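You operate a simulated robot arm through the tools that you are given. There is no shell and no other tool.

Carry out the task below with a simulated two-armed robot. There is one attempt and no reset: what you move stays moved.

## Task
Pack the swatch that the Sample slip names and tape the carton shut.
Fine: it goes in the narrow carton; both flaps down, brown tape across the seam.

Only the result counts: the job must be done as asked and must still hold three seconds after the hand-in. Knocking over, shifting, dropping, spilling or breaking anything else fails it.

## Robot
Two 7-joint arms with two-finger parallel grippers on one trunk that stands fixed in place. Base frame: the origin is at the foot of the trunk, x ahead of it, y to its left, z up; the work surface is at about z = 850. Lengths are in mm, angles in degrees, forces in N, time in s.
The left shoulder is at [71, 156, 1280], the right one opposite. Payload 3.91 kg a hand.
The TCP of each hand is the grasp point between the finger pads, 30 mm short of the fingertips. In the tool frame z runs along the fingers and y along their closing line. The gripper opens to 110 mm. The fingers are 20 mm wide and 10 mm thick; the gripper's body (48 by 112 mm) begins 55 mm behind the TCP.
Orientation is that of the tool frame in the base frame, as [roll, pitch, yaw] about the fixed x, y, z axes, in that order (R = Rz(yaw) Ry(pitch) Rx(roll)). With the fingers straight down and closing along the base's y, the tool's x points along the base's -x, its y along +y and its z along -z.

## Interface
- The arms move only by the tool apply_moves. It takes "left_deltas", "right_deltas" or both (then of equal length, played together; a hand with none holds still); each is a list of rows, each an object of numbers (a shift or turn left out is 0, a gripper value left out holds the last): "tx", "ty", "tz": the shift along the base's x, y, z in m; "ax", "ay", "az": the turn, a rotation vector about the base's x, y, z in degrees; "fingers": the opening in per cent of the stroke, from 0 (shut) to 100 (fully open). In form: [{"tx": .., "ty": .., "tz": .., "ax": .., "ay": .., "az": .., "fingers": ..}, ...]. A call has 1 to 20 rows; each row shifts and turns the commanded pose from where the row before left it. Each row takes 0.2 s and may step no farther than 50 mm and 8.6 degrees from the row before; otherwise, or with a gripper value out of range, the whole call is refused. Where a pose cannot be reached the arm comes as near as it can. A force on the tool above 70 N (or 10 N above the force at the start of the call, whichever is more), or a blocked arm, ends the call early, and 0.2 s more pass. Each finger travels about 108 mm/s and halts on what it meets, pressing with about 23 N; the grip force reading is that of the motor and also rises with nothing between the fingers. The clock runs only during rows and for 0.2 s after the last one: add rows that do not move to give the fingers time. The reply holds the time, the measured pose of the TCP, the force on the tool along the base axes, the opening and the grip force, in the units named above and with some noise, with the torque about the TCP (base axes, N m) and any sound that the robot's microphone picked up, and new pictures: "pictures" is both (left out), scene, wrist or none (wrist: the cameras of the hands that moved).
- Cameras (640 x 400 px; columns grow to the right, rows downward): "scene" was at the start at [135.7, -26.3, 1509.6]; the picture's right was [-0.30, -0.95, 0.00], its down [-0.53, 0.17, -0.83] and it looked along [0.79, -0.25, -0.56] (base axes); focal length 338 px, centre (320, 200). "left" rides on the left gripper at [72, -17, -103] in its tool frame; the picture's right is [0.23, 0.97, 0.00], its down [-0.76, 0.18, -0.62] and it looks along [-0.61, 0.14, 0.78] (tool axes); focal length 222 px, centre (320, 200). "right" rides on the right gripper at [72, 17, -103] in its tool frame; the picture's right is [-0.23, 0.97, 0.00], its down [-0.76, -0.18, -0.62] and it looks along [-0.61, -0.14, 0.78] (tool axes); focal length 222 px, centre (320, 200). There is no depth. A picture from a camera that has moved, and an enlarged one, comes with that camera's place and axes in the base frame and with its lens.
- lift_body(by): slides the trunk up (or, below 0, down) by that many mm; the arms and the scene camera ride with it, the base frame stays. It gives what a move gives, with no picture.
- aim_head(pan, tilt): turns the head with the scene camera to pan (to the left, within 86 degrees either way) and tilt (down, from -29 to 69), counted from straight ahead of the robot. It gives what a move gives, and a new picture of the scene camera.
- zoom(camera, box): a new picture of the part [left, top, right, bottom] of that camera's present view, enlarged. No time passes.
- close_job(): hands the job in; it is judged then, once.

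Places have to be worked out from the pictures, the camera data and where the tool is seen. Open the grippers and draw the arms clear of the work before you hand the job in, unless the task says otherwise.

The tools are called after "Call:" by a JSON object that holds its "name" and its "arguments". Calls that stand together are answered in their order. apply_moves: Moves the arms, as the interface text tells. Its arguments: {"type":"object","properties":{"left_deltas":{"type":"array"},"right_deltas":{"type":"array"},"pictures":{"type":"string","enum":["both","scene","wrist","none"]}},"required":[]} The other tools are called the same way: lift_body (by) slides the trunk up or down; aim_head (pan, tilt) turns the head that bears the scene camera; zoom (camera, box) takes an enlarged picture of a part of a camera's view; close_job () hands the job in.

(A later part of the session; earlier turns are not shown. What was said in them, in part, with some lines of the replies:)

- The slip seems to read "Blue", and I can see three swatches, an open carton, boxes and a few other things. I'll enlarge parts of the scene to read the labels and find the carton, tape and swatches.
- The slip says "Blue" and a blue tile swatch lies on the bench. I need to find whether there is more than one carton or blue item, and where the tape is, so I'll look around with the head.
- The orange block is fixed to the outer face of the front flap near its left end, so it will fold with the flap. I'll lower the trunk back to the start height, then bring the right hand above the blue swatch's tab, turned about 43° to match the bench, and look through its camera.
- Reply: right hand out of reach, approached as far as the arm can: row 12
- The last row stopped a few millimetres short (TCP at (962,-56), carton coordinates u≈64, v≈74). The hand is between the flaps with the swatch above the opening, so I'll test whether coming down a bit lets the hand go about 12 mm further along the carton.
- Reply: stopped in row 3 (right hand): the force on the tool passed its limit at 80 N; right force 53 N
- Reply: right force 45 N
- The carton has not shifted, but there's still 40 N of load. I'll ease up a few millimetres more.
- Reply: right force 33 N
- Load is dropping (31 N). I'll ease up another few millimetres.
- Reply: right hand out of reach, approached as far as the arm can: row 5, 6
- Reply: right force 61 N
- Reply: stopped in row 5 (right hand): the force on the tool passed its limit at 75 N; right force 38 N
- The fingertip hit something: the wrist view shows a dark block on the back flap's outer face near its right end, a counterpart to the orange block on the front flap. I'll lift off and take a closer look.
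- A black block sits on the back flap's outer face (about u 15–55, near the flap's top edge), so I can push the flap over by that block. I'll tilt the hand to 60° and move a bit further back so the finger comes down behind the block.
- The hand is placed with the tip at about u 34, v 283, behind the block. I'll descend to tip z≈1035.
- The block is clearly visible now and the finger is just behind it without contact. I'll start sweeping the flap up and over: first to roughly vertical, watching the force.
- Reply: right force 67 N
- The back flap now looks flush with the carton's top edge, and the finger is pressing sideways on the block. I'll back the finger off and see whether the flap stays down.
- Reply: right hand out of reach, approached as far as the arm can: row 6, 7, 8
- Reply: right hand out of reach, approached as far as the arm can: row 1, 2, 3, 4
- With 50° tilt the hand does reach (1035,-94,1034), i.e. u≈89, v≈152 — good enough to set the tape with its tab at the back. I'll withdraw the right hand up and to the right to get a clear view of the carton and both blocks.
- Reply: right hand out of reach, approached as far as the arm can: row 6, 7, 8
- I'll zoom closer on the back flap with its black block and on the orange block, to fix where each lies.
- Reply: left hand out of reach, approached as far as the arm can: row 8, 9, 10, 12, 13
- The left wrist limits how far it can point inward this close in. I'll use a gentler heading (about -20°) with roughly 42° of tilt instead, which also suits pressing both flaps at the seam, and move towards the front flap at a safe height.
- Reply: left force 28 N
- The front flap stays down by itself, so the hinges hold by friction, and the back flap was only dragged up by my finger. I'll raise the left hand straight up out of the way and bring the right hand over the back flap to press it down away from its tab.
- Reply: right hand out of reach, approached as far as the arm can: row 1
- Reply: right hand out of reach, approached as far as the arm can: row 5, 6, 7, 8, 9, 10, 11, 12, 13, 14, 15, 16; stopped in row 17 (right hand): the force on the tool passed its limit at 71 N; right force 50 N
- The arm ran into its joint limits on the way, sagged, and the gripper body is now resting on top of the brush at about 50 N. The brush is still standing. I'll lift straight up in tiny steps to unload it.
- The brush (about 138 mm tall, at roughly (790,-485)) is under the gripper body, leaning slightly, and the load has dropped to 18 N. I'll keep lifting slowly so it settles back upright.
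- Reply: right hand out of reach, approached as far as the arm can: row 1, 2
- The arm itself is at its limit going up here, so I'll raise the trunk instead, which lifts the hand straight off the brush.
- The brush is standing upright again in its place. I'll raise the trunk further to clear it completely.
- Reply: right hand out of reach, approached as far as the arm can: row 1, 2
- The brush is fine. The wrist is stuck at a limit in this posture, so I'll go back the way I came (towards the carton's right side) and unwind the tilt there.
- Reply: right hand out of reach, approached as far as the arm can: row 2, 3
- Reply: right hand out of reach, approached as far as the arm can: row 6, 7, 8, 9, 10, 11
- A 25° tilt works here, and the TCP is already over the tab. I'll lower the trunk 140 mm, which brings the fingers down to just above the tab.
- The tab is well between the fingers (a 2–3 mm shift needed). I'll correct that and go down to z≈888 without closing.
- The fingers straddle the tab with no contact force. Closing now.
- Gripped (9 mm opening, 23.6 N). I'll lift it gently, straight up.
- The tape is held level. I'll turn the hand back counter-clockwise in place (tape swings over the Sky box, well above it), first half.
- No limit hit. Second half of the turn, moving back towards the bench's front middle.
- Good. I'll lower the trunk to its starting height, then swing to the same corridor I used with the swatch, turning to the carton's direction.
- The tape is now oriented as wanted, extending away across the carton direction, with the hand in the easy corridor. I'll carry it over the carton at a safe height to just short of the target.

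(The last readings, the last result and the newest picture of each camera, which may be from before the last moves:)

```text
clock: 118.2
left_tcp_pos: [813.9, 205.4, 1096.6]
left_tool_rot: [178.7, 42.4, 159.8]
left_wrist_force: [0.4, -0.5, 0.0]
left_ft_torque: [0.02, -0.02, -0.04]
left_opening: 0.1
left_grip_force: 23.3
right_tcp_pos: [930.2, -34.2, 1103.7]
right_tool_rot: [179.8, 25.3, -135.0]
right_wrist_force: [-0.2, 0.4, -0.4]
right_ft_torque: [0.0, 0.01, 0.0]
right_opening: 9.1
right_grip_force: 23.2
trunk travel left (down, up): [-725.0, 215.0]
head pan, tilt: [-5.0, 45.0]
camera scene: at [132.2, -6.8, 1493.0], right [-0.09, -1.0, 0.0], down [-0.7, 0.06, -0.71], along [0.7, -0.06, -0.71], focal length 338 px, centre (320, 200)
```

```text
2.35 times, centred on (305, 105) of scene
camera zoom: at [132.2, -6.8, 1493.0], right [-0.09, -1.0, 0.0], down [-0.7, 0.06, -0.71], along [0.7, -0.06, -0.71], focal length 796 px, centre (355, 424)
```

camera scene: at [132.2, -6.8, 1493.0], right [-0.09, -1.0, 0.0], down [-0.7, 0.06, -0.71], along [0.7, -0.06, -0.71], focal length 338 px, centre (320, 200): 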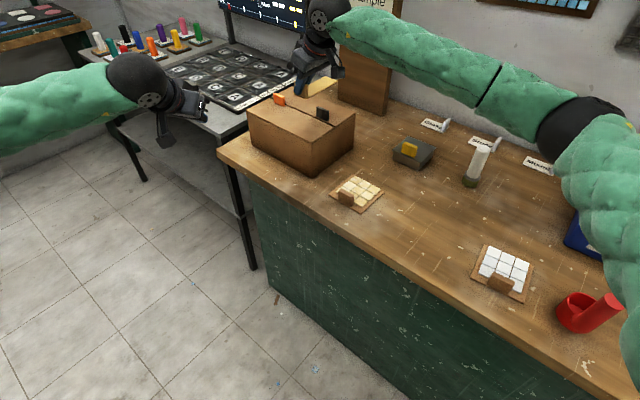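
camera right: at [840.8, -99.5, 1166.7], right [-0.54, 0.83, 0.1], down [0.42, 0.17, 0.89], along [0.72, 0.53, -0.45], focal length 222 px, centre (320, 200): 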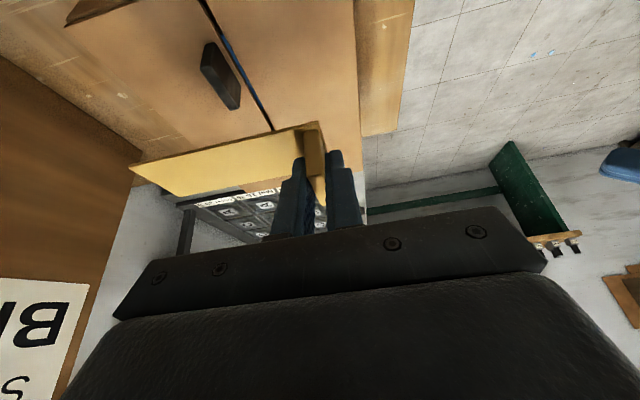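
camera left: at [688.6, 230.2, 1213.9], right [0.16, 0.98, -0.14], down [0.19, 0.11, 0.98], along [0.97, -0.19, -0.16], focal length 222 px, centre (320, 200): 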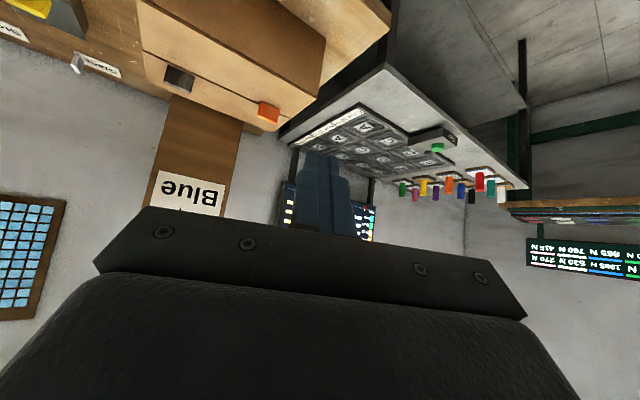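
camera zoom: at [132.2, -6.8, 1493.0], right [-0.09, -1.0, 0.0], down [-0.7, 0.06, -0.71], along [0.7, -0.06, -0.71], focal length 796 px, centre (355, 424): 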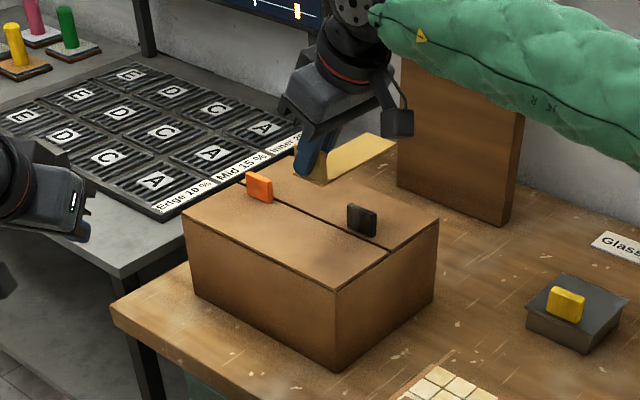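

The tape is above the carton, level and correctly aligned. The wrist view puts the seam at v≈95–99. I'll raise the trunk 60 mm for reach, then move to the target point (TCP about (966,-3)) while coming down to z≈1045.

Call:
{"name": "lift_body", "arguments": {"by": 60}}

Call:
{"name": "apply_moves", "arguments": {"right_deltas": [{"tz": -0.03, "tx": 0.005, "ty": 0.005}, {"tz": -0.03, "tx": 0.007, "ty": 0.006}, {"tz": -0.025, "tx": 0.008, "ty": 0.007}, {"tz": -0.02, "tx": 0.008, "ty": 0.0065}, {"tz": -0.015, "tx": 0.0075, "ty": 0.0065}, {}], "pictures": "both"}}

Call:
{"name": "zoom", "arguments": {"camera": "scene", "box": [230, 60, 390, 200]}}

Call:
{"name": "zoom", "arguments": {"camera": "right", "box": [80, 0, 440, 230]}}

```text
clock: 119.2
left_tcp_pos: [814.2, 205.5, 1154.8]
left_tool_rot: [178.8, 42.4, 159.9]
left_wrist_force: [1.2, 0.0, -0.6]
left_ft_torque: [0.0, -0.02, -0.01]
left_opening: 0.0
left_grip_force: 22.7
right_tcp_pos: [931.2, -33.4, 1163.0]
right_tool_rot: [179.8, 25.3, -135.0]
right_wrist_force: [-0.8, -0.1, -0.4]
right_ft_torque: [0.0, 0.03, 0.0]
right_opening: 8.8
right_grip_force: 23.3
trunk travel left (down, up): [-785.0, 155.0]
head pan, tilt: [-5.0, 45.0]
```

```text
clock: 120.6
left_tcp_pos: [814.0, 204.6, 1156.6]
left_tool_rot: [178.7, 42.4, 159.8]
left_wrist_force: [-0.9, 0.3, 0.1]
left_ft_torque: [-0.02, -0.03, 0.01]
left_opening: 0.0
left_grip_force: 23.2
right_tcp_pos: [965.8, -4.0, 1043.9]
right_tool_rot: [179.8, 25.3, -135.0]
right_wrist_force: [-0.3, 0.3, -1.2]
right_ft_torque: [0.0, -0.03, 0.01]
right_opening: 9.1
right_grip_force: 23.1
trunk travel left (down, up): [-785.0, 155.0]
head pan, tilt: [-5.0, 45.0]
camera scene: at [132.2, -7.0, 1553.0], right [-0.09, -1.0, 0.0], down [-0.7, 0.06, -0.71], along [0.7, -0.06, -0.71], focal length 338 px, centre (320, 200)
camera right: at [875.7, -68.5, 1105.5], right [-0.54, 0.83, 0.1], down [0.43, 0.17, 0.89], along [0.72, 0.53, -0.45], focal length 222 px, centre (320, 200)
```

scene: 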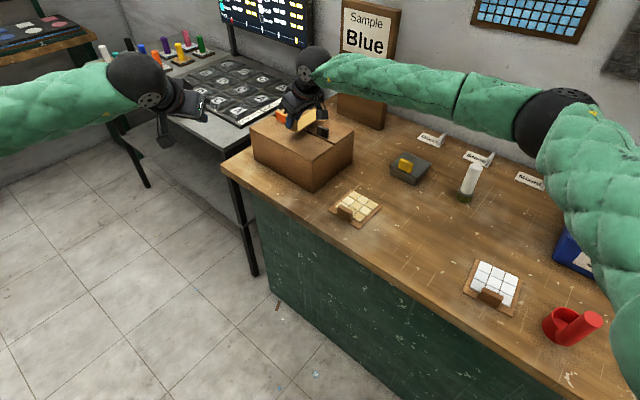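
right: 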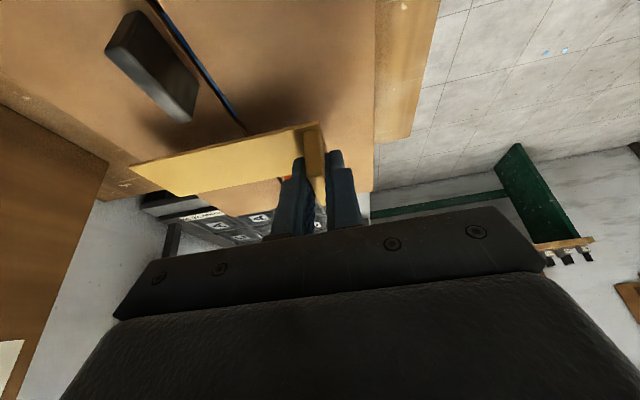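

```text
2.86 times, centred on (310, 130) of scene
camera zoom: at [132.2, -7.0, 1553.0], right [-0.09, -1.0, 0.0], down [-0.7, 0.06, -0.71], along [0.7, -0.06, -0.71], focal length 966 px, centre (349, 400)
```

zoom: 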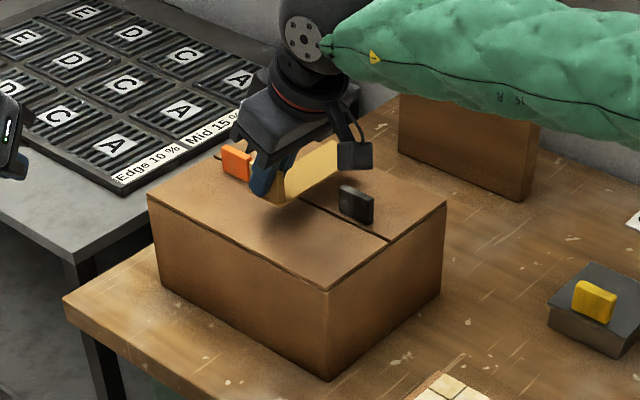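

```text
1.74 times, centred on (260, 115) of right
camera zoom: at [875.7, -68.5, 1105.5], right [-0.54, 0.83, 0.1], down [0.43, 0.17, 0.89], along [0.72, 0.53, -0.45], focal length 386 px, centre (424, 348)
```

zoom: 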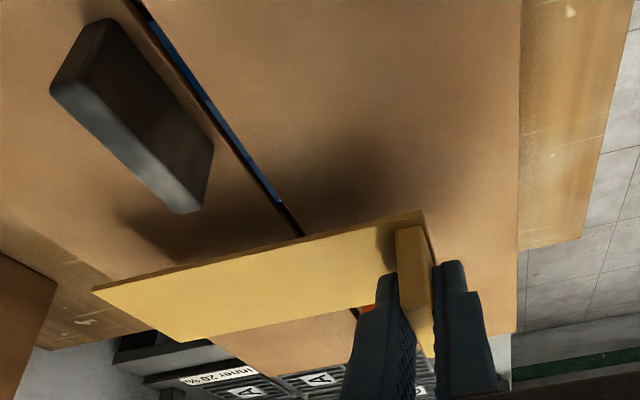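

The tape hovers flat above the seam, between the two tabs, with about 37 mm to go. I'll lower it slowly to just above the flaps.

Call:
{"name": "apply_moves", "arguments": {"right_deltas": [{"tz": -0.014}, {"tz": -0.012}, {"tz": -0.006}, {}], "pictures": "both"}}

Call:
{"name": "zoom", "arguments": {"camera": "scene", "box": [240, 80, 370, 190]}}

Call:
{"name": "zoom", "arguments": {"camera": "right", "box": [80, 0, 440, 230]}}

```text
clock: 121.6
left_tcp_pos: [813.4, 205.0, 1157.1]
left_tool_rot: [178.6, 42.3, 159.9]
left_wrist_force: [0.5, 0.6, 0.3]
left_ft_torque: [-0.01, 0.01, -0.02]
left_opening: 0.5
left_grip_force: 22.4
right_tcp_pos: [966.4, -2.6, 1013.1]
right_tool_rot: [179.9, 25.2, -135.1]
right_wrist_force: [0.6, 0.6, 5.6]
right_ft_torque: [-0.01, -0.11, -0.03]
right_opening: 8.7
right_grip_force: 22.7
trunk travel left (down, up): [-785.0, 155.0]
head pan, tilt: [-5.0, 45.0]
camera scene: at [131.8, -6.6, 1553.1], right [-0.09, -1.0, 0.0], down [-0.7, 0.06, -0.71], along [0.7, -0.06, -0.71], focal length 338 px, centre (320, 200)
camera right: at [875.8, -67.1, 1075.4], right [-0.54, 0.83, 0.1], down [0.42, 0.17, 0.89], along [0.72, 0.53, -0.45], focal length 222 px, centre (320, 200)
```

scene: 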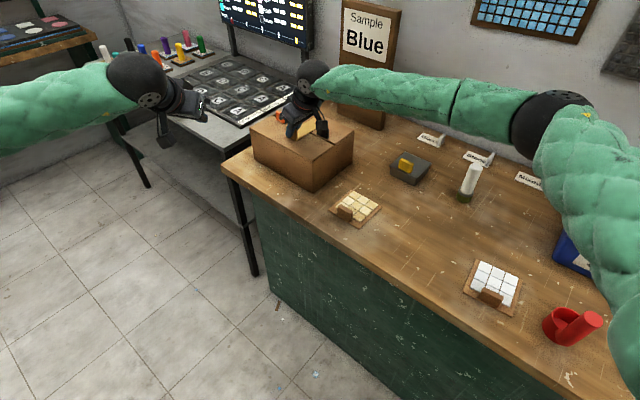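
right: 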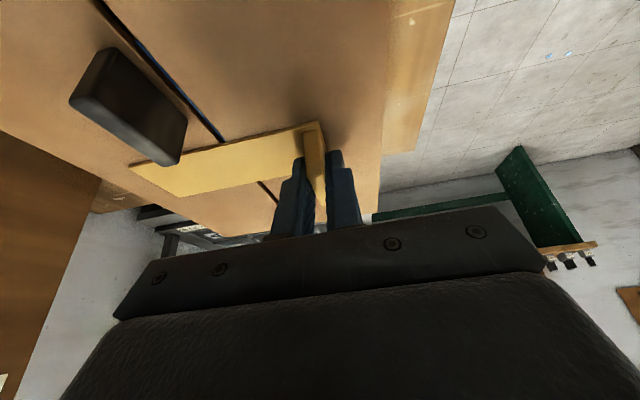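

```text
3.64 times, centred on (305, 135) of scene
camera zoom: at [131.8, -6.6, 1553.1], right [-0.09, -1.0, 0.0], down [-0.7, 0.06, -0.71], along [0.7, -0.06, -0.71], focal length 1229 px, centre (374, 436)
```

zoom: 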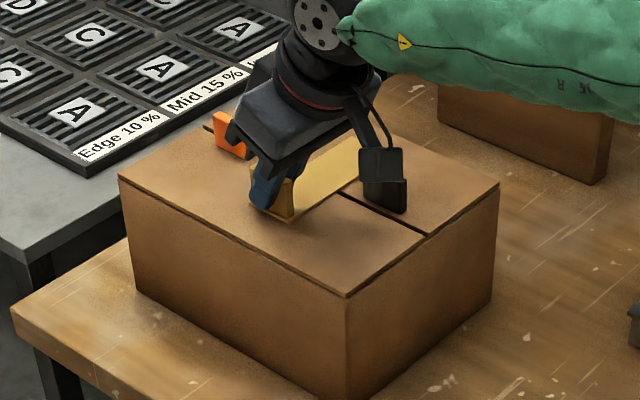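

```text
1.74 times, centred on (260, 115) of right
camera zoom: at [875.8, -67.1, 1075.4], right [-0.54, 0.83, 0.1], down [0.42, 0.17, 0.89], along [0.72, 0.53, -0.45], focal length 386 px, centre (424, 348)
```

zoom: 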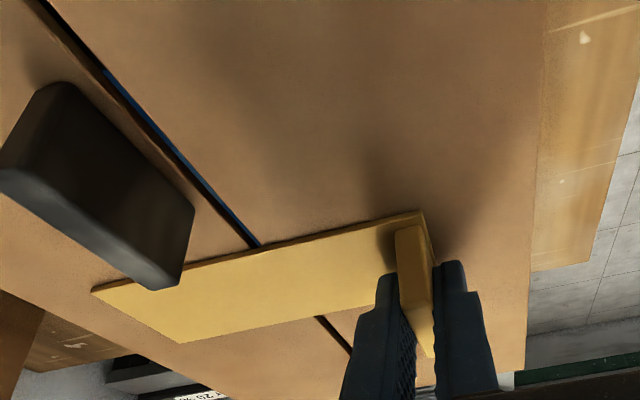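

The tape has touched down across the seam (5.6 N). I'll press it on a little more firmly.

Call:
{"name": "apply_moves", "arguments": {"right_deltas": [{"tz": -0.003}, {"tz": -0.003}, {}, {}, {}], "pictures": "both"}}

Call:
{"name": "zoom", "arguments": {"camera": "right", "box": [80, 0, 440, 230]}}

```text
clock: 122.8
left_tcp_pos: [811.9, 205.9, 1157.7]
left_tool_rot: [178.7, 42.5, 159.8]
left_wrist_force: [0.4, 0.2, -0.6]
left_ft_torque: [0.01, 0.0, 0.02]
left_opening: 0.1
left_grip_force: 22.9
right_tcp_pos: [965.4, -2.3, 1008.8]
right_tool_rot: [-179.9, 25.5, -135.0]
right_wrist_force: [6.9, 0.0, 31.4]
right_ft_torque: [0.03, -0.41, 0.0]
right_opening: 9.0
right_grip_force: 22.8
trunk travel left (down, up): [-785.0, 155.0]
head pan, tilt: [-5.0, 45.0]
camera scene: at [129.5, -6.4, 1553.4], right [-0.09, -1.0, 0.0], down [-0.7, 0.06, -0.71], along [0.71, -0.06, -0.71], focal length 338 px, centre (320, 200)
camera right: at [875.1, -67.0, 1071.2], right [-0.54, 0.83, 0.1], down [0.42, 0.17, 0.89], along [0.72, 0.53, -0.44], focal length 222 px, centre (320, 200)
```

scene: 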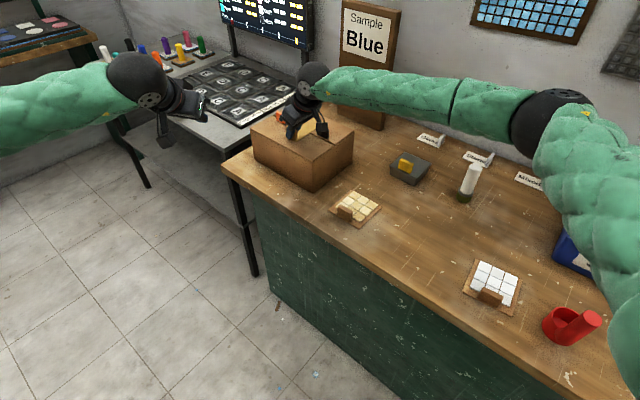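
right: 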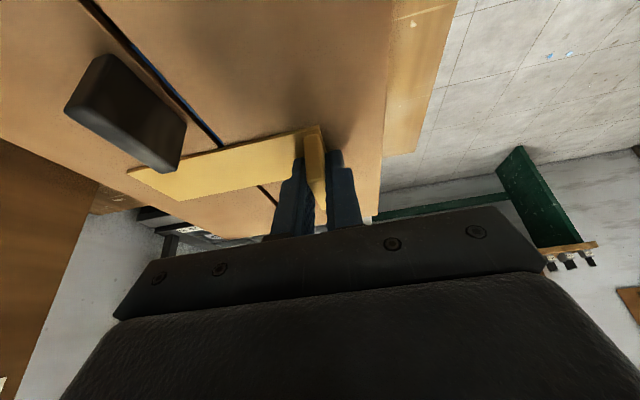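

```text
1.74 times, centred on (260, 115) of right
camera zoom: at [875.1, -67.0, 1071.2], right [-0.54, 0.83, 0.1], down [0.42, 0.17, 0.89], along [0.72, 0.53, -0.44], focal length 386 px, centre (424, 348)
```

zoom: 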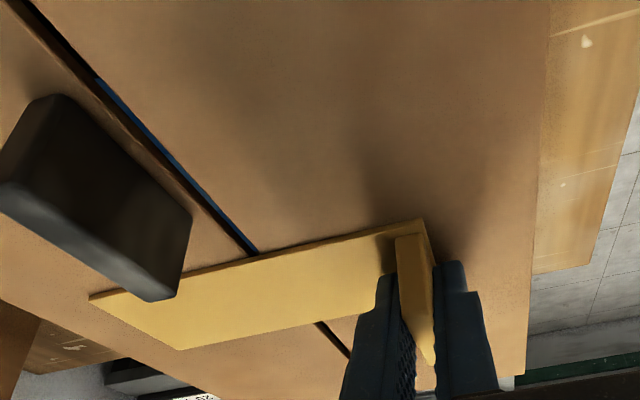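

It is pressed at about 31 N. I'll relieve most of the load, then open the fingers.

Call:
{"name": "apply_moves", "arguments": {"right_deltas": [{"tz": 0.003}, {"tz": 0.002}, {}, {"fingers": 14}, {"fingers": 22}, {"fingers": 32}, {}], "pictures": "both"}}

Call:
{"name": "zoom", "arguments": {"camera": "right", "box": [80, 0, 440, 230]}}

```text
clock: 124.4
left_tcp_pos: [814.4, 206.4, 1156.0]
left_tool_rot: [178.8, 42.3, 159.8]
left_wrist_force: [0.5, -0.3, 0.1]
left_ft_torque: [0.0, 0.01, -0.01]
left_opening: 0.0
left_grip_force: 23.0
right_tcp_pos: [966.3, -3.7, 1010.2]
right_tool_rot: [179.8, 25.3, -135.0]
right_wrist_force: [0.1, 0.7, 1.2]
right_ft_torque: [-0.01, 0.0, -0.02]
right_opening: 35.0
right_grip_force: 0.0
trunk travel left (down, up): [-785.0, 155.0]
head pan, tilt: [-5.0, 45.0]
camera scene: at [132.3, -6.4, 1552.9], right [-0.09, -1.0, 0.0], down [-0.7, 0.06, -0.71], along [0.7, -0.06, -0.71], focal length 338 px, centre (320, 200)
camera right: at [876.3, -68.2, 1072.9], right [-0.54, 0.83, 0.1], down [0.43, 0.17, 0.89], along [0.72, 0.53, -0.45], focal length 222 px, centre (320, 200)
```

scene: 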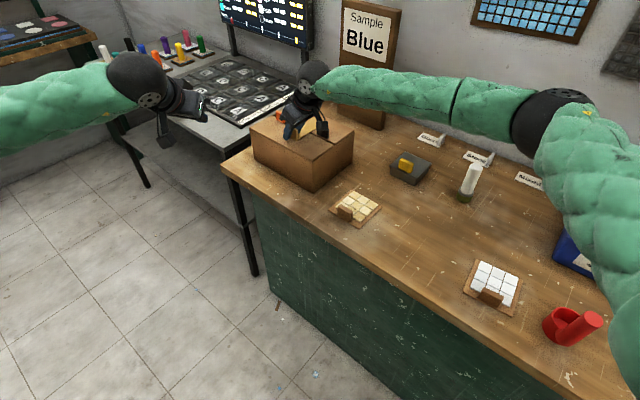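
right: 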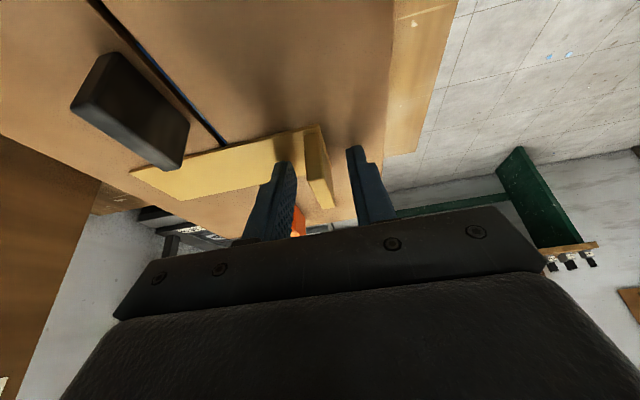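

```text
1.74 times, centred on (260, 115) of right
camera zoom: at [876.3, -68.2, 1072.9], right [-0.54, 0.83, 0.1], down [0.43, 0.17, 0.89], along [0.72, 0.53, -0.45], focal length 386 px, centre (424, 348)
```

zoom: 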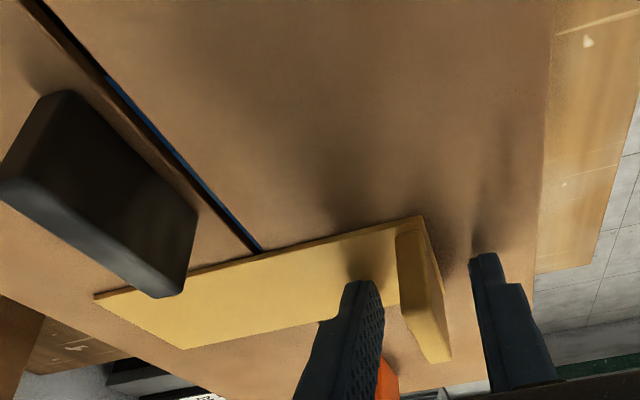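

The tape is released and lies across the seam. I'll lift the hand straight up and check.

Call:
{"name": "apply_moves", "arguments": {"right_deltas": [{"tz": 0.012}, {"tz": 0.02}, {"tz": 0.03}, {"tx": -0.02, "ty": -0.02, "tz": 0.03}, {"tx": -0.03, "ty": -0.03, "tz": 0.02}, {"tx": -0.03, "ty": -0.03}, {"tx": -0.03, "ty": -0.03}, {}], "pictures": "both"}}

Call:
{"name": "zoom", "arguments": {"camera": "scene", "box": [230, 90, 370, 200]}}

Call:
{"name": "zoom", "arguments": {"camera": "right", "box": [160, 0, 480, 200]}}

```text
clock: 126.2
left_tcp_pos: [813.7, 206.2, 1153.7]
left_tool_rot: [178.8, 42.4, 159.9]
left_wrist_force: [-0.1, -0.1, 0.4]
left_ft_torque: [-0.04, -0.02, 0.0]
left_opening: 0.0
left_grip_force: 23.0
right_tcp_pos: [857.9, -113.2, 1124.7]
right_tool_rot: [179.9, 25.2, -135.0]
right_wrist_force: [0.9, -0.4, 0.2]
right_ft_torque: [0.0, 0.01, -0.01]
right_opening: 35.1
right_grip_force: 0.0
trunk travel left (down, up): [-785.0, 155.0]
head pan, tilt: [-5.0, 45.0]
camera scene: at [133.2, -5.5, 1552.9], right [-0.09, -1.0, 0.0], down [-0.71, 0.06, -0.71], along [0.7, -0.06, -0.71], focal length 338 px, centre (320, 200)
camera right: at [768.0, -176.8, 1187.3], right [-0.54, 0.83, 0.1], down [0.43, 0.17, 0.89], along [0.72, 0.53, -0.45], focal length 222 px, centre (320, 200)
```

scene: 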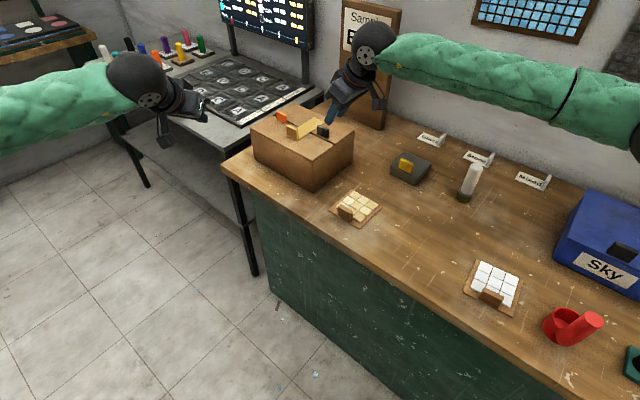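
right: 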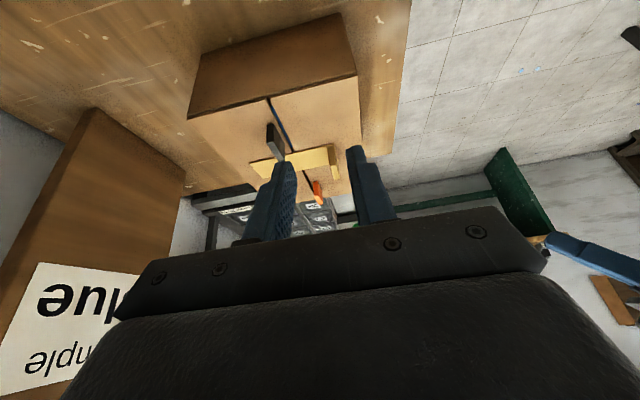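

```text
3.64 times, centred on (300, 145) of scene
camera zoom: at [133.2, -5.5, 1552.9], right [-0.09, -1.0, 0.0], down [-0.71, 0.06, -0.71], along [0.7, -0.06, -0.71], focal length 1229 px, centre (393, 400)
```

zoom: 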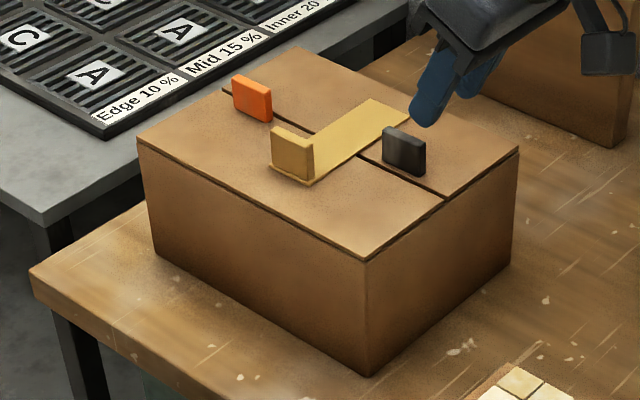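

```text
2.00 times, centred on (320, 100) of right
camera zoom: at [768.0, -176.8, 1187.3], right [-0.54, 0.83, 0.1], down [0.43, 0.17, 0.89], along [0.72, 0.53, -0.45], focal length 444 px, centre (320, 400)
```

zoom: 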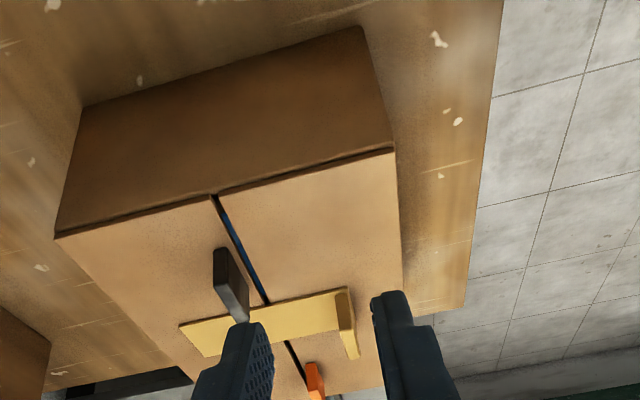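

The tape lies flat across the seam, centred between the two tabs, and both flaps are down; the carton hasn't moved. For a firm bond I'll give the middle of the tape a gentle press with the left fingertip. First I'll draw the right hand well away and bring the left one above the seam.

Call:
{"name": "apply_moves", "arguments": {"right_deltas": [{"tx": -0.03, "ty": -0.03, "tz": 0.005}, {"tx": -0.03, "ty": -0.03, "tz": 0.005}, {"tx": -0.03, "ty": -0.03}, {"tx": -0.03, "ty": -0.03}, {"tx": -0.03, "ty": -0.03}, {}], "pictures": "none"}}

Call:
{"name": "apply_moves", "arguments": {"left_deltas": [{"tx": 0.023, "ty": -0.0305, "tz": -0.003}, {"tx": 0.023, "ty": -0.0305, "tz": -0.003}, {"tx": 0.023, "ty": -0.0305, "tz": -0.003}, {"tx": 0.023, "ty": -0.0305, "tz": -0.003}, {"tx": 0.023, "ty": -0.0305, "tz": -0.01}, {"tx": 0.023, "ty": -0.0305, "tz": -0.015}, {"tx": 0.023, "ty": -0.0305, "tz": -0.02}, {"tx": 0.024, "ty": -0.0305, "tz": -0.03}, {}], "pictures": "both"}}

Call:
{"name": "zoom", "arguments": {"camera": "scene", "box": [230, 80, 370, 200]}}

Call:
{"name": "zoom", "arguments": {"camera": "left", "box": [160, 20, 480, 220]}}

```text
clock: 127.6
left_tcp_pos: [814.9, 205.0, 1156.0]
left_tool_rot: [178.8, 42.4, 159.8]
left_wrist_force: [0.2, 0.5, 0.0]
left_ft_torque: [-0.01, 0.01, -0.01]
left_opening: 0.0
left_grip_force: 22.9
right_tcp_pos: [707.8, -263.5, 1132.2]
right_tool_rot: [179.7, 25.3, -135.1]
right_wrist_force: [1.0, 0.3, -0.5]
right_ft_torque: [-0.03, 0.06, 0.02]
right_opening: 35.4
right_grip_force: 0.0
trunk travel left (down, up): [-785.0, 155.0]
head pan, tilt: [-5.0, 45.0]
```

```text
clock: 129.6
left_tcp_pos: [999.4, -37.7, 1071.5]
left_tool_rot: [178.6, 42.5, 159.8]
left_wrist_force: [0.5, 0.1, -0.3]
left_ft_torque: [0.0, 0.01, 0.0]
left_opening: 0.0
left_grip_force: 23.1
right_tcp_pos: [705.2, -263.4, 1134.0]
right_tool_rot: [179.9, 25.3, -135.0]
right_wrist_force: [0.0, -0.1, -0.1]
right_ft_torque: [-0.03, 0.01, 0.0]
right_opening: 35.3
right_grip_force: 0.1
trunk travel left (down, up): [-785.0, 155.0]
head pan, tilt: [-5.0, 45.0]
camera scene: at [131.2, -5.7, 1553.1], right [-0.09, -1.0, 0.0], down [-0.7, 0.06, -0.71], along [0.7, -0.06, -0.71], focal length 338 px, centre (320, 200)
camera left: at [877.0, -15.0, 1098.0], right [0.16, 0.98, -0.14], down [0.19, 0.11, 0.98], along [0.97, -0.19, -0.16], focal length 222 px, centre (320, 200)
```

scene: 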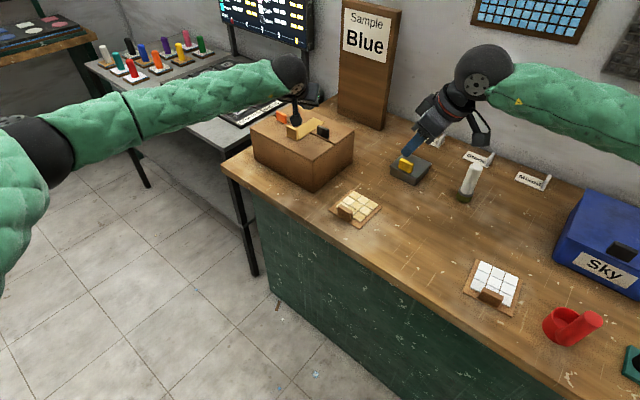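
left: 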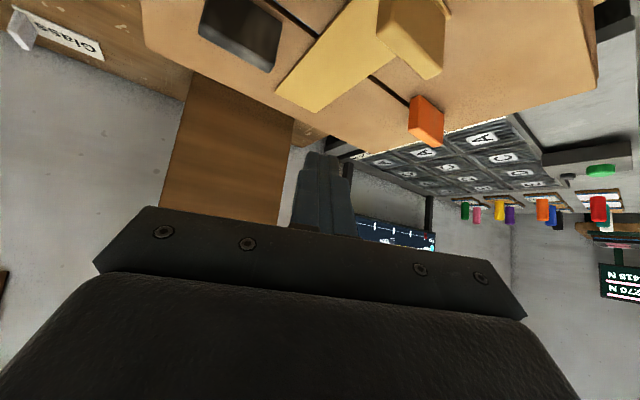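

```text
3.33 times, centred on (300, 140) of scene
camera zoom: at [131.2, -5.7, 1553.1], right [-0.09, -1.0, 0.0], down [-0.7, 0.06, -0.71], along [0.7, -0.06, -0.71], focal length 1127 px, centre (387, 400)
```

zoom: 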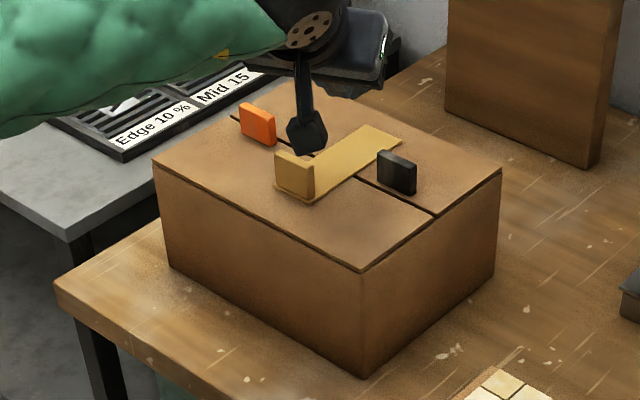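

```text
2.00 times, centred on (320, 120) of left
camera zoom: at [877.0, -15.0, 1098.0], right [0.16, 0.98, -0.14], down [0.19, 0.11, 0.98], along [0.97, -0.19, -0.16], focal length 444 px, centre (320, 360)
```

zoom: 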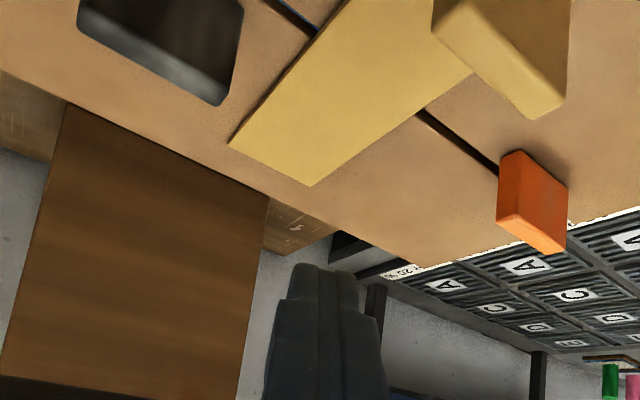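

The left fingertip is over the crossing of tape and seam (u≈109, v≈99), with its camera outside the carton's edge. I'll lower it to just above the tape.

Call:
{"name": "apply_moves", "arguments": {"left_deltas": [{"tz": -0.025}, {"tz": -0.02}, {"tz": -0.015}, {}], "pictures": "both"}}

Call:
{"name": "zoom", "arguments": {"camera": "left", "box": [160, 20, 480, 220]}}

Call:
{"name": "zoom", "arguments": {"camera": "scene", "box": [230, 80, 370, 200]}}

```text
clock: 130.6
left_tcp_pos: [999.6, -37.2, 1009.1]
left_tool_rot: [178.7, 42.4, 159.8]
left_wrist_force: [0.9, -0.4, 0.7]
left_ft_torque: [0.0, 0.01, 0.04]
left_opening: 0.0
left_grip_force: 23.2
right_tcp_pos: [707.5, -264.2, 1131.9]
right_tool_rot: [179.8, 25.3, -135.1]
right_wrist_force: [-0.2, -1.0, 0.5]
right_ft_torque: [0.03, 0.0, 0.01]
right_opening: 35.0
right_grip_force: 0.2
trunk travel left (down, up): [-785.0, 155.0]
head pan, tilt: [-5.0, 45.0]
camera scene: at [132.1, -6.7, 1553.0], right [-0.09, -1.0, 0.0], down [-0.7, 0.06, -0.71], along [0.7, -0.06, -0.71], focal length 338 px, centre (320, 200)
camera left: at [877.0, -14.7, 1036.2], right [0.16, 0.98, -0.14], down [0.19, 0.11, 0.98], along [0.97, -0.19, -0.17], focal length 222 px, centre (320, 200)
```

scene: 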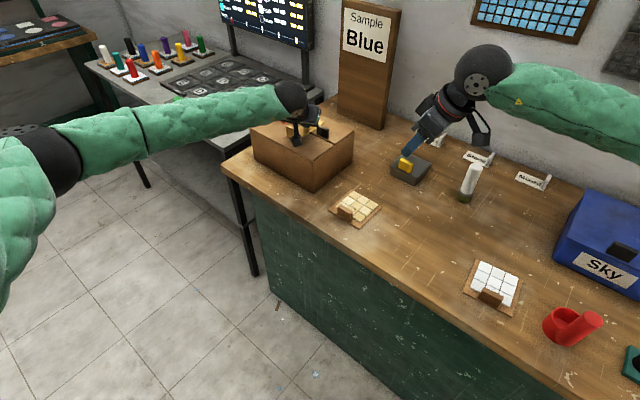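
left: 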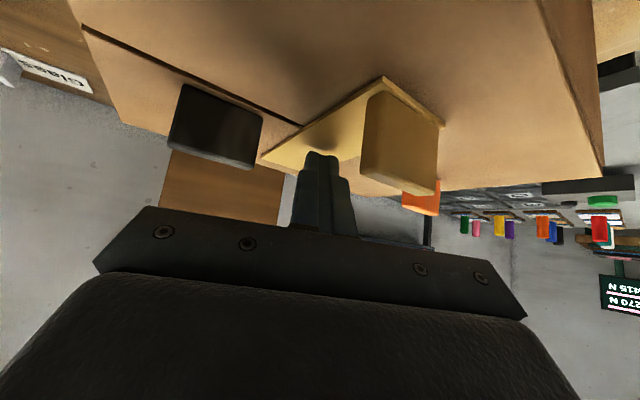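

```text
2.00 times, centred on (320, 120) of left
camera zoom: at [877.0, -14.7, 1036.2], right [0.16, 0.98, -0.14], down [0.19, 0.11, 0.98], along [0.97, -0.19, -0.17], focal length 444 px, centre (320, 360)
```

zoom: 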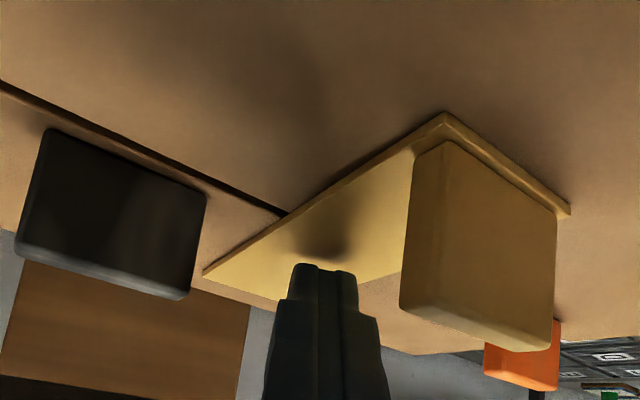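

```text
3.33 times, centred on (300, 140) of scene
camera zoom: at [132.1, -6.7, 1553.0], right [-0.09, -1.0, 0.0], down [-0.7, 0.06, -0.71], along [0.7, -0.06, -0.71], focal length 1127 px, centre (387, 400)
```

zoom: 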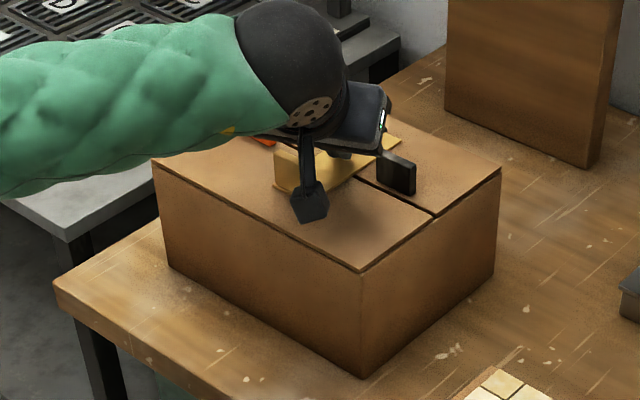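

The fingertip is just above the tape at the seam. I'll press gently by a few millimetres.

Call:
{"name": "apply_moves", "arguments": {"left_deltas": [{"tz": -0.004}, {"tz": -0.002}, {}], "pictures": "none"}}

```text
clock: 131.4
left_tcp_pos: [998.5, -38.7, 1006.5]
left_tool_rot: [178.7, 42.6, 159.8]
left_wrist_force: [7.1, 1.8, 17.5]
left_ft_torque: [-0.07, -0.42, 0.05]
left_opening: 0.1
left_grip_force: 23.8
right_tcp_pos: [705.1, -263.9, 1133.2]
right_tool_rot: [179.9, 25.3, -135.0]
right_wrist_force: [0.4, -0.1, -0.5]
right_ft_torque: [0.02, 0.01, -0.03]
right_opening: 35.3
right_grip_force: 0.1
trunk travel left (down, up): [-785.0, 155.0]
head pan, tilt: [-5.0, 45.0]
```

17 N at the seam is enough. I'll lift the left hand straight off and check the result.

Call:
{"name": "apply_moves", "arguments": {"left_deltas": [{}, {"tz": 0.004}, {"tz": 0.006}, {"tz": 0.02}, {"tz": 0.03}, {"tz": 0.03}, {"tx": -0.02, "ty": 0.02, "tz": 0.02}, {"tx": -0.03, "ty": 0.03}, {"tx": -0.03, "ty": 0.03}, {"tx": -0.03, "ty": 0.03}, {"tx": -0.03, "ty": 0.03}, {"tx": -0.03, "ty": 0.03}, {}], "pictures": "scene"}}

Call:
{"name": "zoom", "arguments": {"camera": "scene", "box": [230, 80, 370, 200]}}

Call:
{"name": "zoom", "arguments": {"camera": "scene", "box": [330, 110, 640, 380]}}

```text
clock: 134.2
left_tcp_pos: [829.8, 130.1, 1113.1]
left_tool_rot: [178.7, 42.4, 159.8]
left_wrist_force: [0.3, 0.7, 0.2]
left_ft_torque: [0.04, 0.02, 0.02]
left_opening: 0.0
left_grip_force: 23.0
right_tcp_pos: [708.1, -265.1, 1132.3]
right_tool_rot: [179.8, 25.3, -135.1]
right_wrist_force: [0.4, 0.4, 0.5]
right_ft_torque: [-0.01, -0.02, 0.01]
right_opening: 35.1
right_grip_force: 0.0
trunk travel left (down, up): [-785.0, 155.0]
head pan, tilt: [-5.0, 45.0]
camera scene: at [133.1, -7.9, 1552.9], right [-0.09, -1.0, 0.0], down [-0.71, 0.06, -0.71], along [0.7, -0.06, -0.71], focal length 338 px, centre (320, 200)
```

scene: 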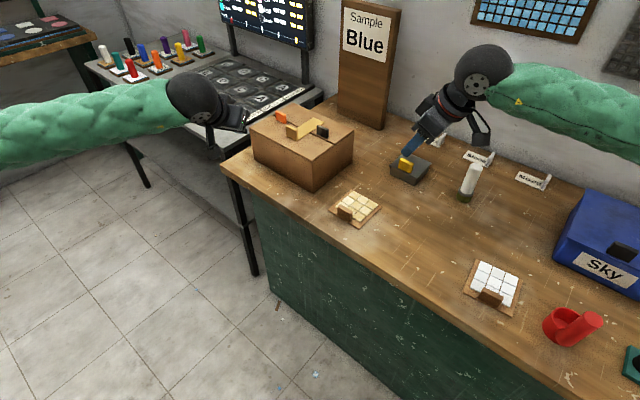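

```text
3.33 times, centred on (300, 140) of scene
camera zoom: at [133.1, -7.9, 1552.9], right [-0.09, -1.0, 0.0], down [-0.71, 0.06, -0.71], along [0.7, -0.06, -0.71], focal length 1127 px, centre (387, 400)
```

zoom: 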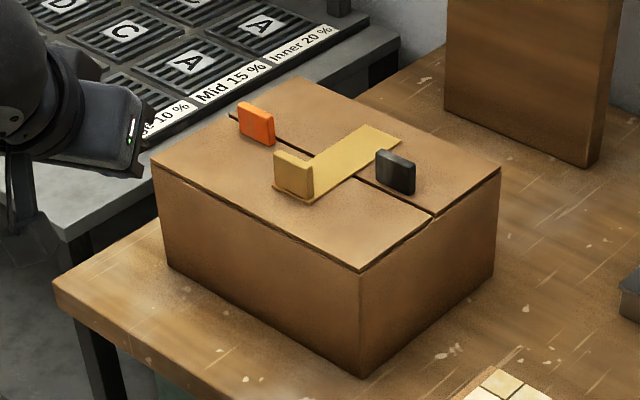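

```text
1.48 times, centred on (485, 245) of scene
camera zoom: at [133.1, -7.9, 1552.9], right [-0.09, -1.0, 0.0], down [-0.71, 0.06, -0.71], along [0.7, -0.06, -0.71], focal length 501 px, centre (76, 133)
```

zoom: 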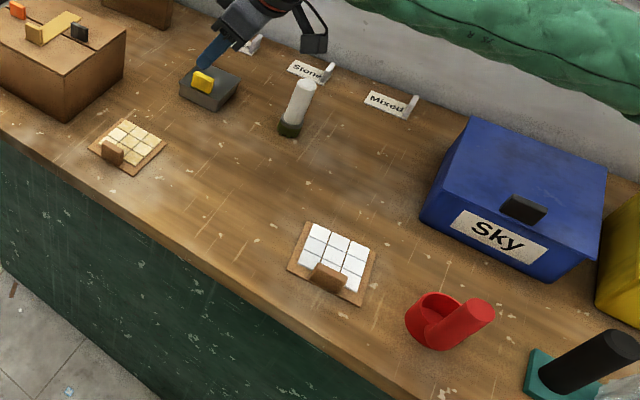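

The tape lies firmly across the seam, both flaps are flat, and the swatches, brush, boxes and labels are all in place. I'll open both grippers and draw the arms clear.

Call:
{"name": "apply_moves", "arguments": {"right_deltas": [{"tx": -0.011, "ty": -0.015, "az": -6.4, "fingers": 60}, {"tx": -0.011, "ty": -0.015, "az": -6.4, "fingers": 100}, {"tx": -0.011, "ty": -0.015, "az": -6.4}, {"tx": -0.011, "ty": -0.015, "az": -6.4}, {"tx": -0.011, "ty": -0.015, "az": -6.4}, {"tx": -0.011, "ty": -0.015, "az": -6.4}, {"tx": -0.011, "ty": -0.015, "az": -6.4}, {}], "left_deltas": [{"tx": -0.02, "ty": 0.02, "tz": 0.01}, {"tx": -0.02, "ty": 0.02, "tz": 0.01}, {"tx": -0.02, "ty": 0.02, "tz": 0.01}, {"tx": -0.02, "ty": 0.01, "tz": 0.01}, {"fingers": 50}, {"fingers": 100}, {}, {}], "pictures": "both"}}

Call:
{"name": "zoom", "arguments": {"camera": "scene", "box": [230, 80, 370, 200]}}

```text
clock: 136.0
left_tcp_pos: [749.0, 202.0, 1151.9]
left_tool_rot: [178.6, 42.3, 159.8]
left_wrist_force: [0.3, 0.2, 0.3]
left_ft_torque: [0.02, 0.02, 0.01]
left_opening: 110.1
left_grip_force: 0.1
right_tcp_pos: [628.7, -369.1, 1132.6]
right_tool_rot: [179.9, 25.2, -179.9]
right_wrist_force: [0.1, 0.0, 0.8]
right_ft_torque: [0.01, 0.05, 0.02]
right_opening: 109.5
right_grip_force: 0.0
trunk travel left (down, up): [-785.0, 155.0]
head pan, tilt: [-5.0, 45.0]
camera scene: at [132.9, -6.6, 1552.9], right [-0.09, -1.0, 0.0], down [-0.71, 0.06, -0.71], along [0.7, -0.06, -0.71], focal length 338 px, centre (320, 200)
camera right: at [518.7, -351.3, 1195.7], right [0.2, 0.97, 0.1], down [0.42, -0.18, 0.89], along [0.88, -0.14, -0.45], focal length 222 px, centre (320, 200)
camera left: at [626.8, 224.0, 1178.1], right [0.16, 0.98, -0.14], down [0.19, 0.11, 0.98], along [0.97, -0.19, -0.17], focal length 222 px, centre (320, 200)
```

scene: 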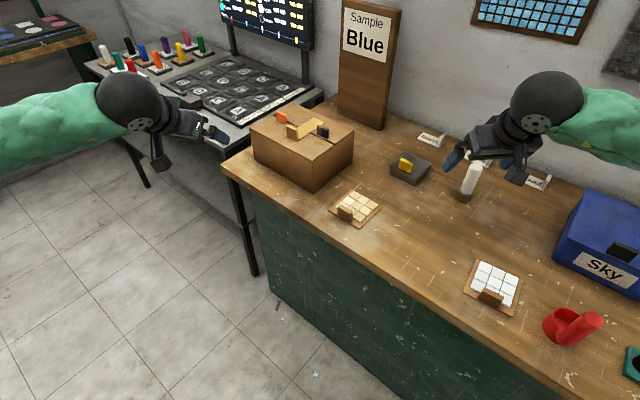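
right: 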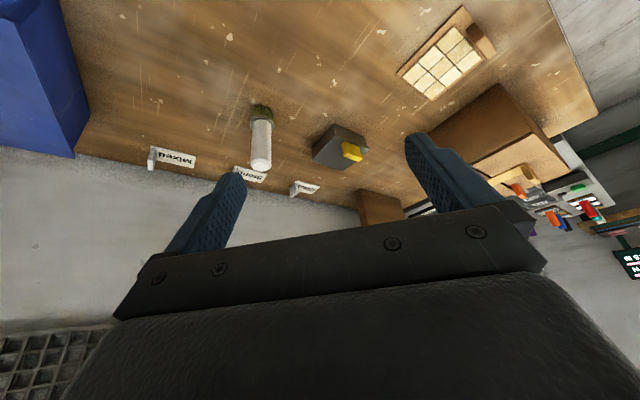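
left: 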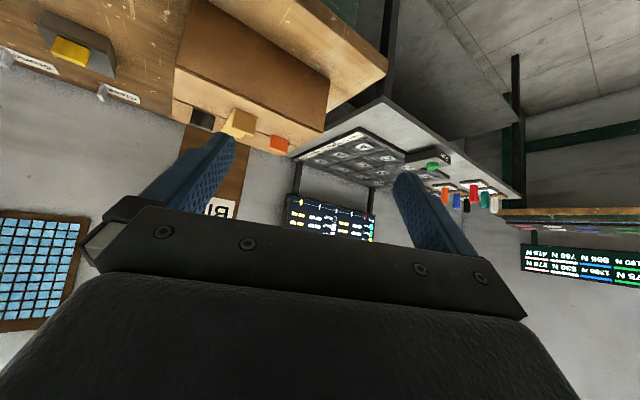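

```text
3.33 times, centred on (300, 140) of scene
camera zoom: at [132.9, -6.6, 1552.9], right [-0.09, -1.0, 0.0], down [-0.71, 0.06, -0.71], along [0.7, -0.06, -0.71], focal length 1127 px, centre (387, 400)
```

zoom: 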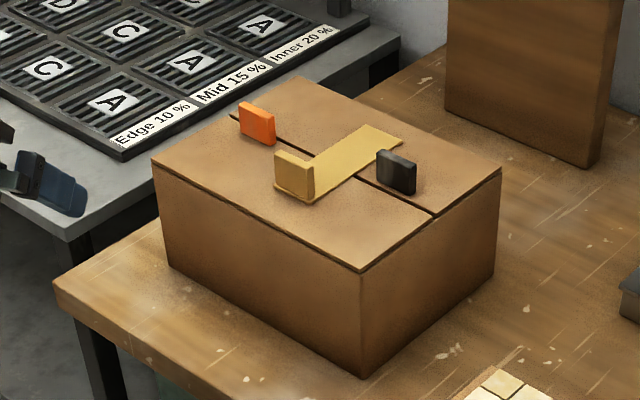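

Everything looks right. Before handing in I'll return the trunk and head to their starting pose and compare the brush (which I touched) with the first picture.

Call:
{"name": "lift_body", "arguments": {"by": -60}}

Call:
{"name": "aim_head", "arguments": {"pan": -17.5, "tilt": 33.8}}

Call:
{"name": "zoom", "arguments": {"camera": "scene", "box": [300, 160, 500, 285]}}

Call:
{"name": "zoom", "arguments": {"camera": "scene", "box": [140, 60, 340, 260]}}

```text
clock: 137.0
left_tcp_pos: [748.6, 201.8, 1091.8]
left_tool_rot: [178.7, 42.5, 159.8]
left_wrist_force: [0.7, 0.5, 0.3]
left_ft_torque: [0.02, 0.0, 0.0]
left_opening: 109.9
left_grip_force: 0.0
right_tcp_pos: [628.4, -369.5, 1072.8]
right_tool_rot: [179.9, 25.3, -179.8]
right_wrist_force: [0.3, 1.1, 0.6]
right_ft_torque: [0.04, -0.03, -0.01]
right_opening: 110.1
right_grip_force: 0.1
trunk travel left (down, up): [-725.0, 215.0]
head pan, tilt: [-5.0, 45.0]
```

```text
clock: 137.8
left_tcp_pos: [748.9, 201.8, 1092.4]
left_tool_rot: [178.7, 42.4, 159.7]
left_wrist_force: [0.8, -0.1, 0.6]
left_ft_torque: [-0.03, 0.01, -0.01]
left_opening: 109.9
left_grip_force: 0.1
right_tcp_pos: [627.6, -369.2, 1072.8]
right_tool_rot: [179.9, 25.3, -179.8]
right_wrist_force: [-0.1, 0.8, 0.4]
right_ft_torque: [-0.01, -0.02, 0.01]
right_opening: 110.4
right_grip_force: 0.1
trunk travel left (down, up): [-725.0, 215.0]
head pan, tilt: [-17.5, 33.8]
camera scene: at [135.6, -26.2, 1509.6], right [-0.3, -0.95, 0.0], down [-0.53, 0.17, -0.83], along [0.79, -0.25, -0.56], focal length 338 px, centre (320, 200)
```

scene: 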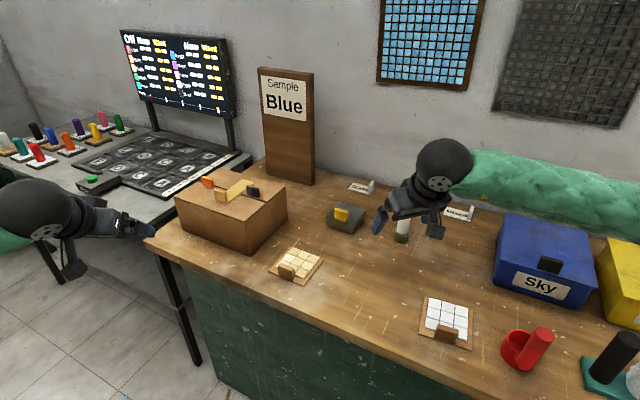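

```text
3.20 times, centred on (400, 222) of scene
camera zoom: at [135.6, -26.2, 1509.6], right [-0.3, -0.95, 0.0], down [-0.53, 0.17, -0.83], along [0.79, -0.25, -0.56], focal length 1082 px, centre (64, 128)
```

zoom: 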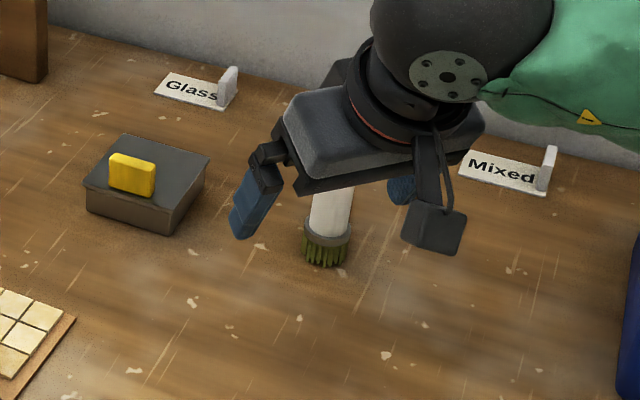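

```text
2.00 times, centred on (240, 160) of scene
camera zoom: at [135.6, -26.2, 1509.6], right [-0.3, -0.95, 0.0], down [-0.53, 0.17, -0.83], along [0.79, -0.25, -0.56], focal length 676 px, centre (480, 280)
```

zoom: 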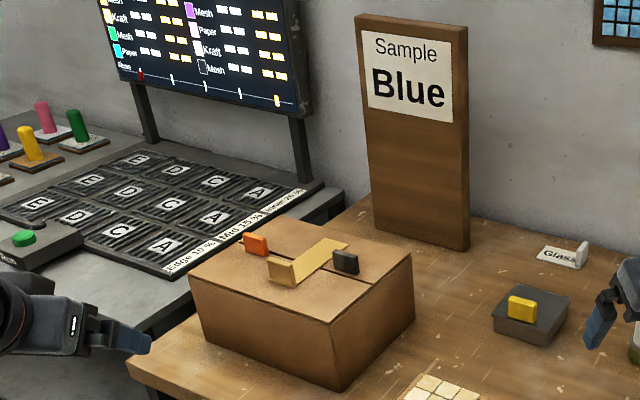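

The brush is at exactly the same pixels as at the start, and the carton too. I'll lift both hands a little further away from the bench and then hand in.

Call:
{"name": "apply_moves", "arguments": {"right_deltas": [{"tz": 0.03, "tx": -0.01, "ty": -0.01}, {"tz": 0.03, "tx": -0.01, "ty": -0.01}, {"tz": 0.03, "tx": -0.01, "ty": -0.01}, {"tz": 0.03, "tx": -0.01, "ty": -0.01}, {}], "left_deltas": [{"tz": 0.02, "tx": -0.01}, {"tz": 0.02, "tx": -0.01}, {"tz": 0.02, "tx": -0.01}, {"tz": 0.02, "tx": -0.01}, {}], "pictures": "scene"}}

Call:
{"name": "zoom", "arguments": {"camera": "scene", "box": [140, 120, 400, 280]}}

```text
clock: 139.0
left_tcp_pos: [709.1, 200.7, 1171.9]
left_tool_rot: [178.6, 42.4, 159.9]
left_wrist_force: [0.7, 0.9, -0.1]
left_ft_torque: [0.02, 0.01, 0.0]
left_opening: 110.2
left_grip_force: 0.1
right_tcp_pos: [588.9, -409.4, 1194.7]
right_tool_rot: [179.9, 25.2, -179.8]
right_wrist_force: [0.7, -0.6, 0.3]
right_ft_torque: [-0.03, 0.01, -0.02]
right_opening: 110.4
right_grip_force: 0.1
trunk travel left (down, up): [-725.0, 215.0]
head pan, tilt: [-17.5, 33.8]
camera scene: at [136.8, -26.3, 1509.5], right [-0.3, -0.95, 0.0], down [-0.53, 0.17, -0.83], along [0.79, -0.25, -0.56], focal length 338 px, centre (320, 200)
```

scene: 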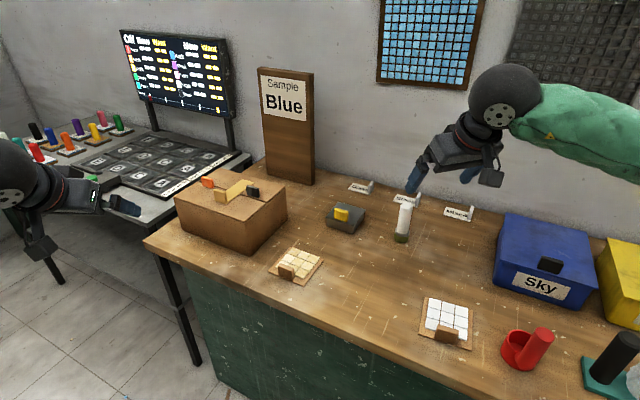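

```text
2.46 times, centred on (270, 200) of scene
camera zoom: at [136.8, -26.3, 1509.5], right [-0.3, -0.95, 0.0], down [-0.53, 0.17, -0.83], along [0.79, -0.25, -0.56], focal length 832 px, centre (443, 200)
```

zoom: 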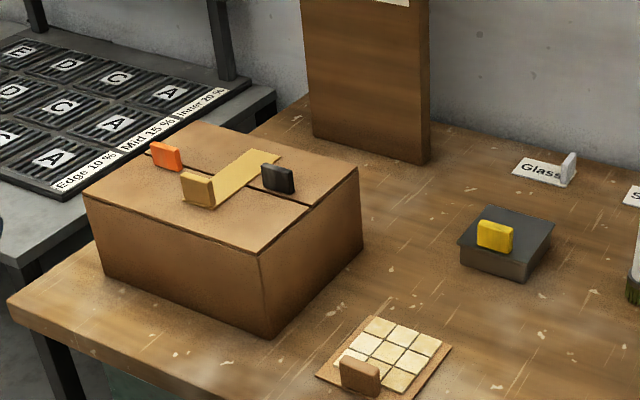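

The blue swatch is inside, both flaps are down, the brown tape lies across the seam, and the other objects are where they were. Both grippers are open and clear, so I'm handing the job in.

Call:
{"name": "close_job", "arguments": {}}

```text
The job is handed in.
```

I packed the blue swatch, as the Sample slip says, in the carton. Both flaps are folded flat and the brown tape is pressed across the seam. The job is handed in and I haven't been told the verdict.

- **Carton:** only one open carton stood on the bench, so I took it to be the narrow one.
- **Tape:** I used the tan strip with the upright tab as the brown tape; I saw no other tape. I pressed it at its tab end and again over the seam. The last picture shows it lying flat across both flaps.
- **Brush:** while going for the tape, the right hand came down on the brush with about 70 N and it leaned slightly. I lifted off and it settled back upright. In a picture from the starting camera pose, its base is at the same place as before.
- **Swatch in the carton:** the swatch met the carton's raised floor harder than intended, at about 80 N. It looked intact and lay flat afterwards.

The carton and everything else on the bench look unmoved compared with the first pictures.
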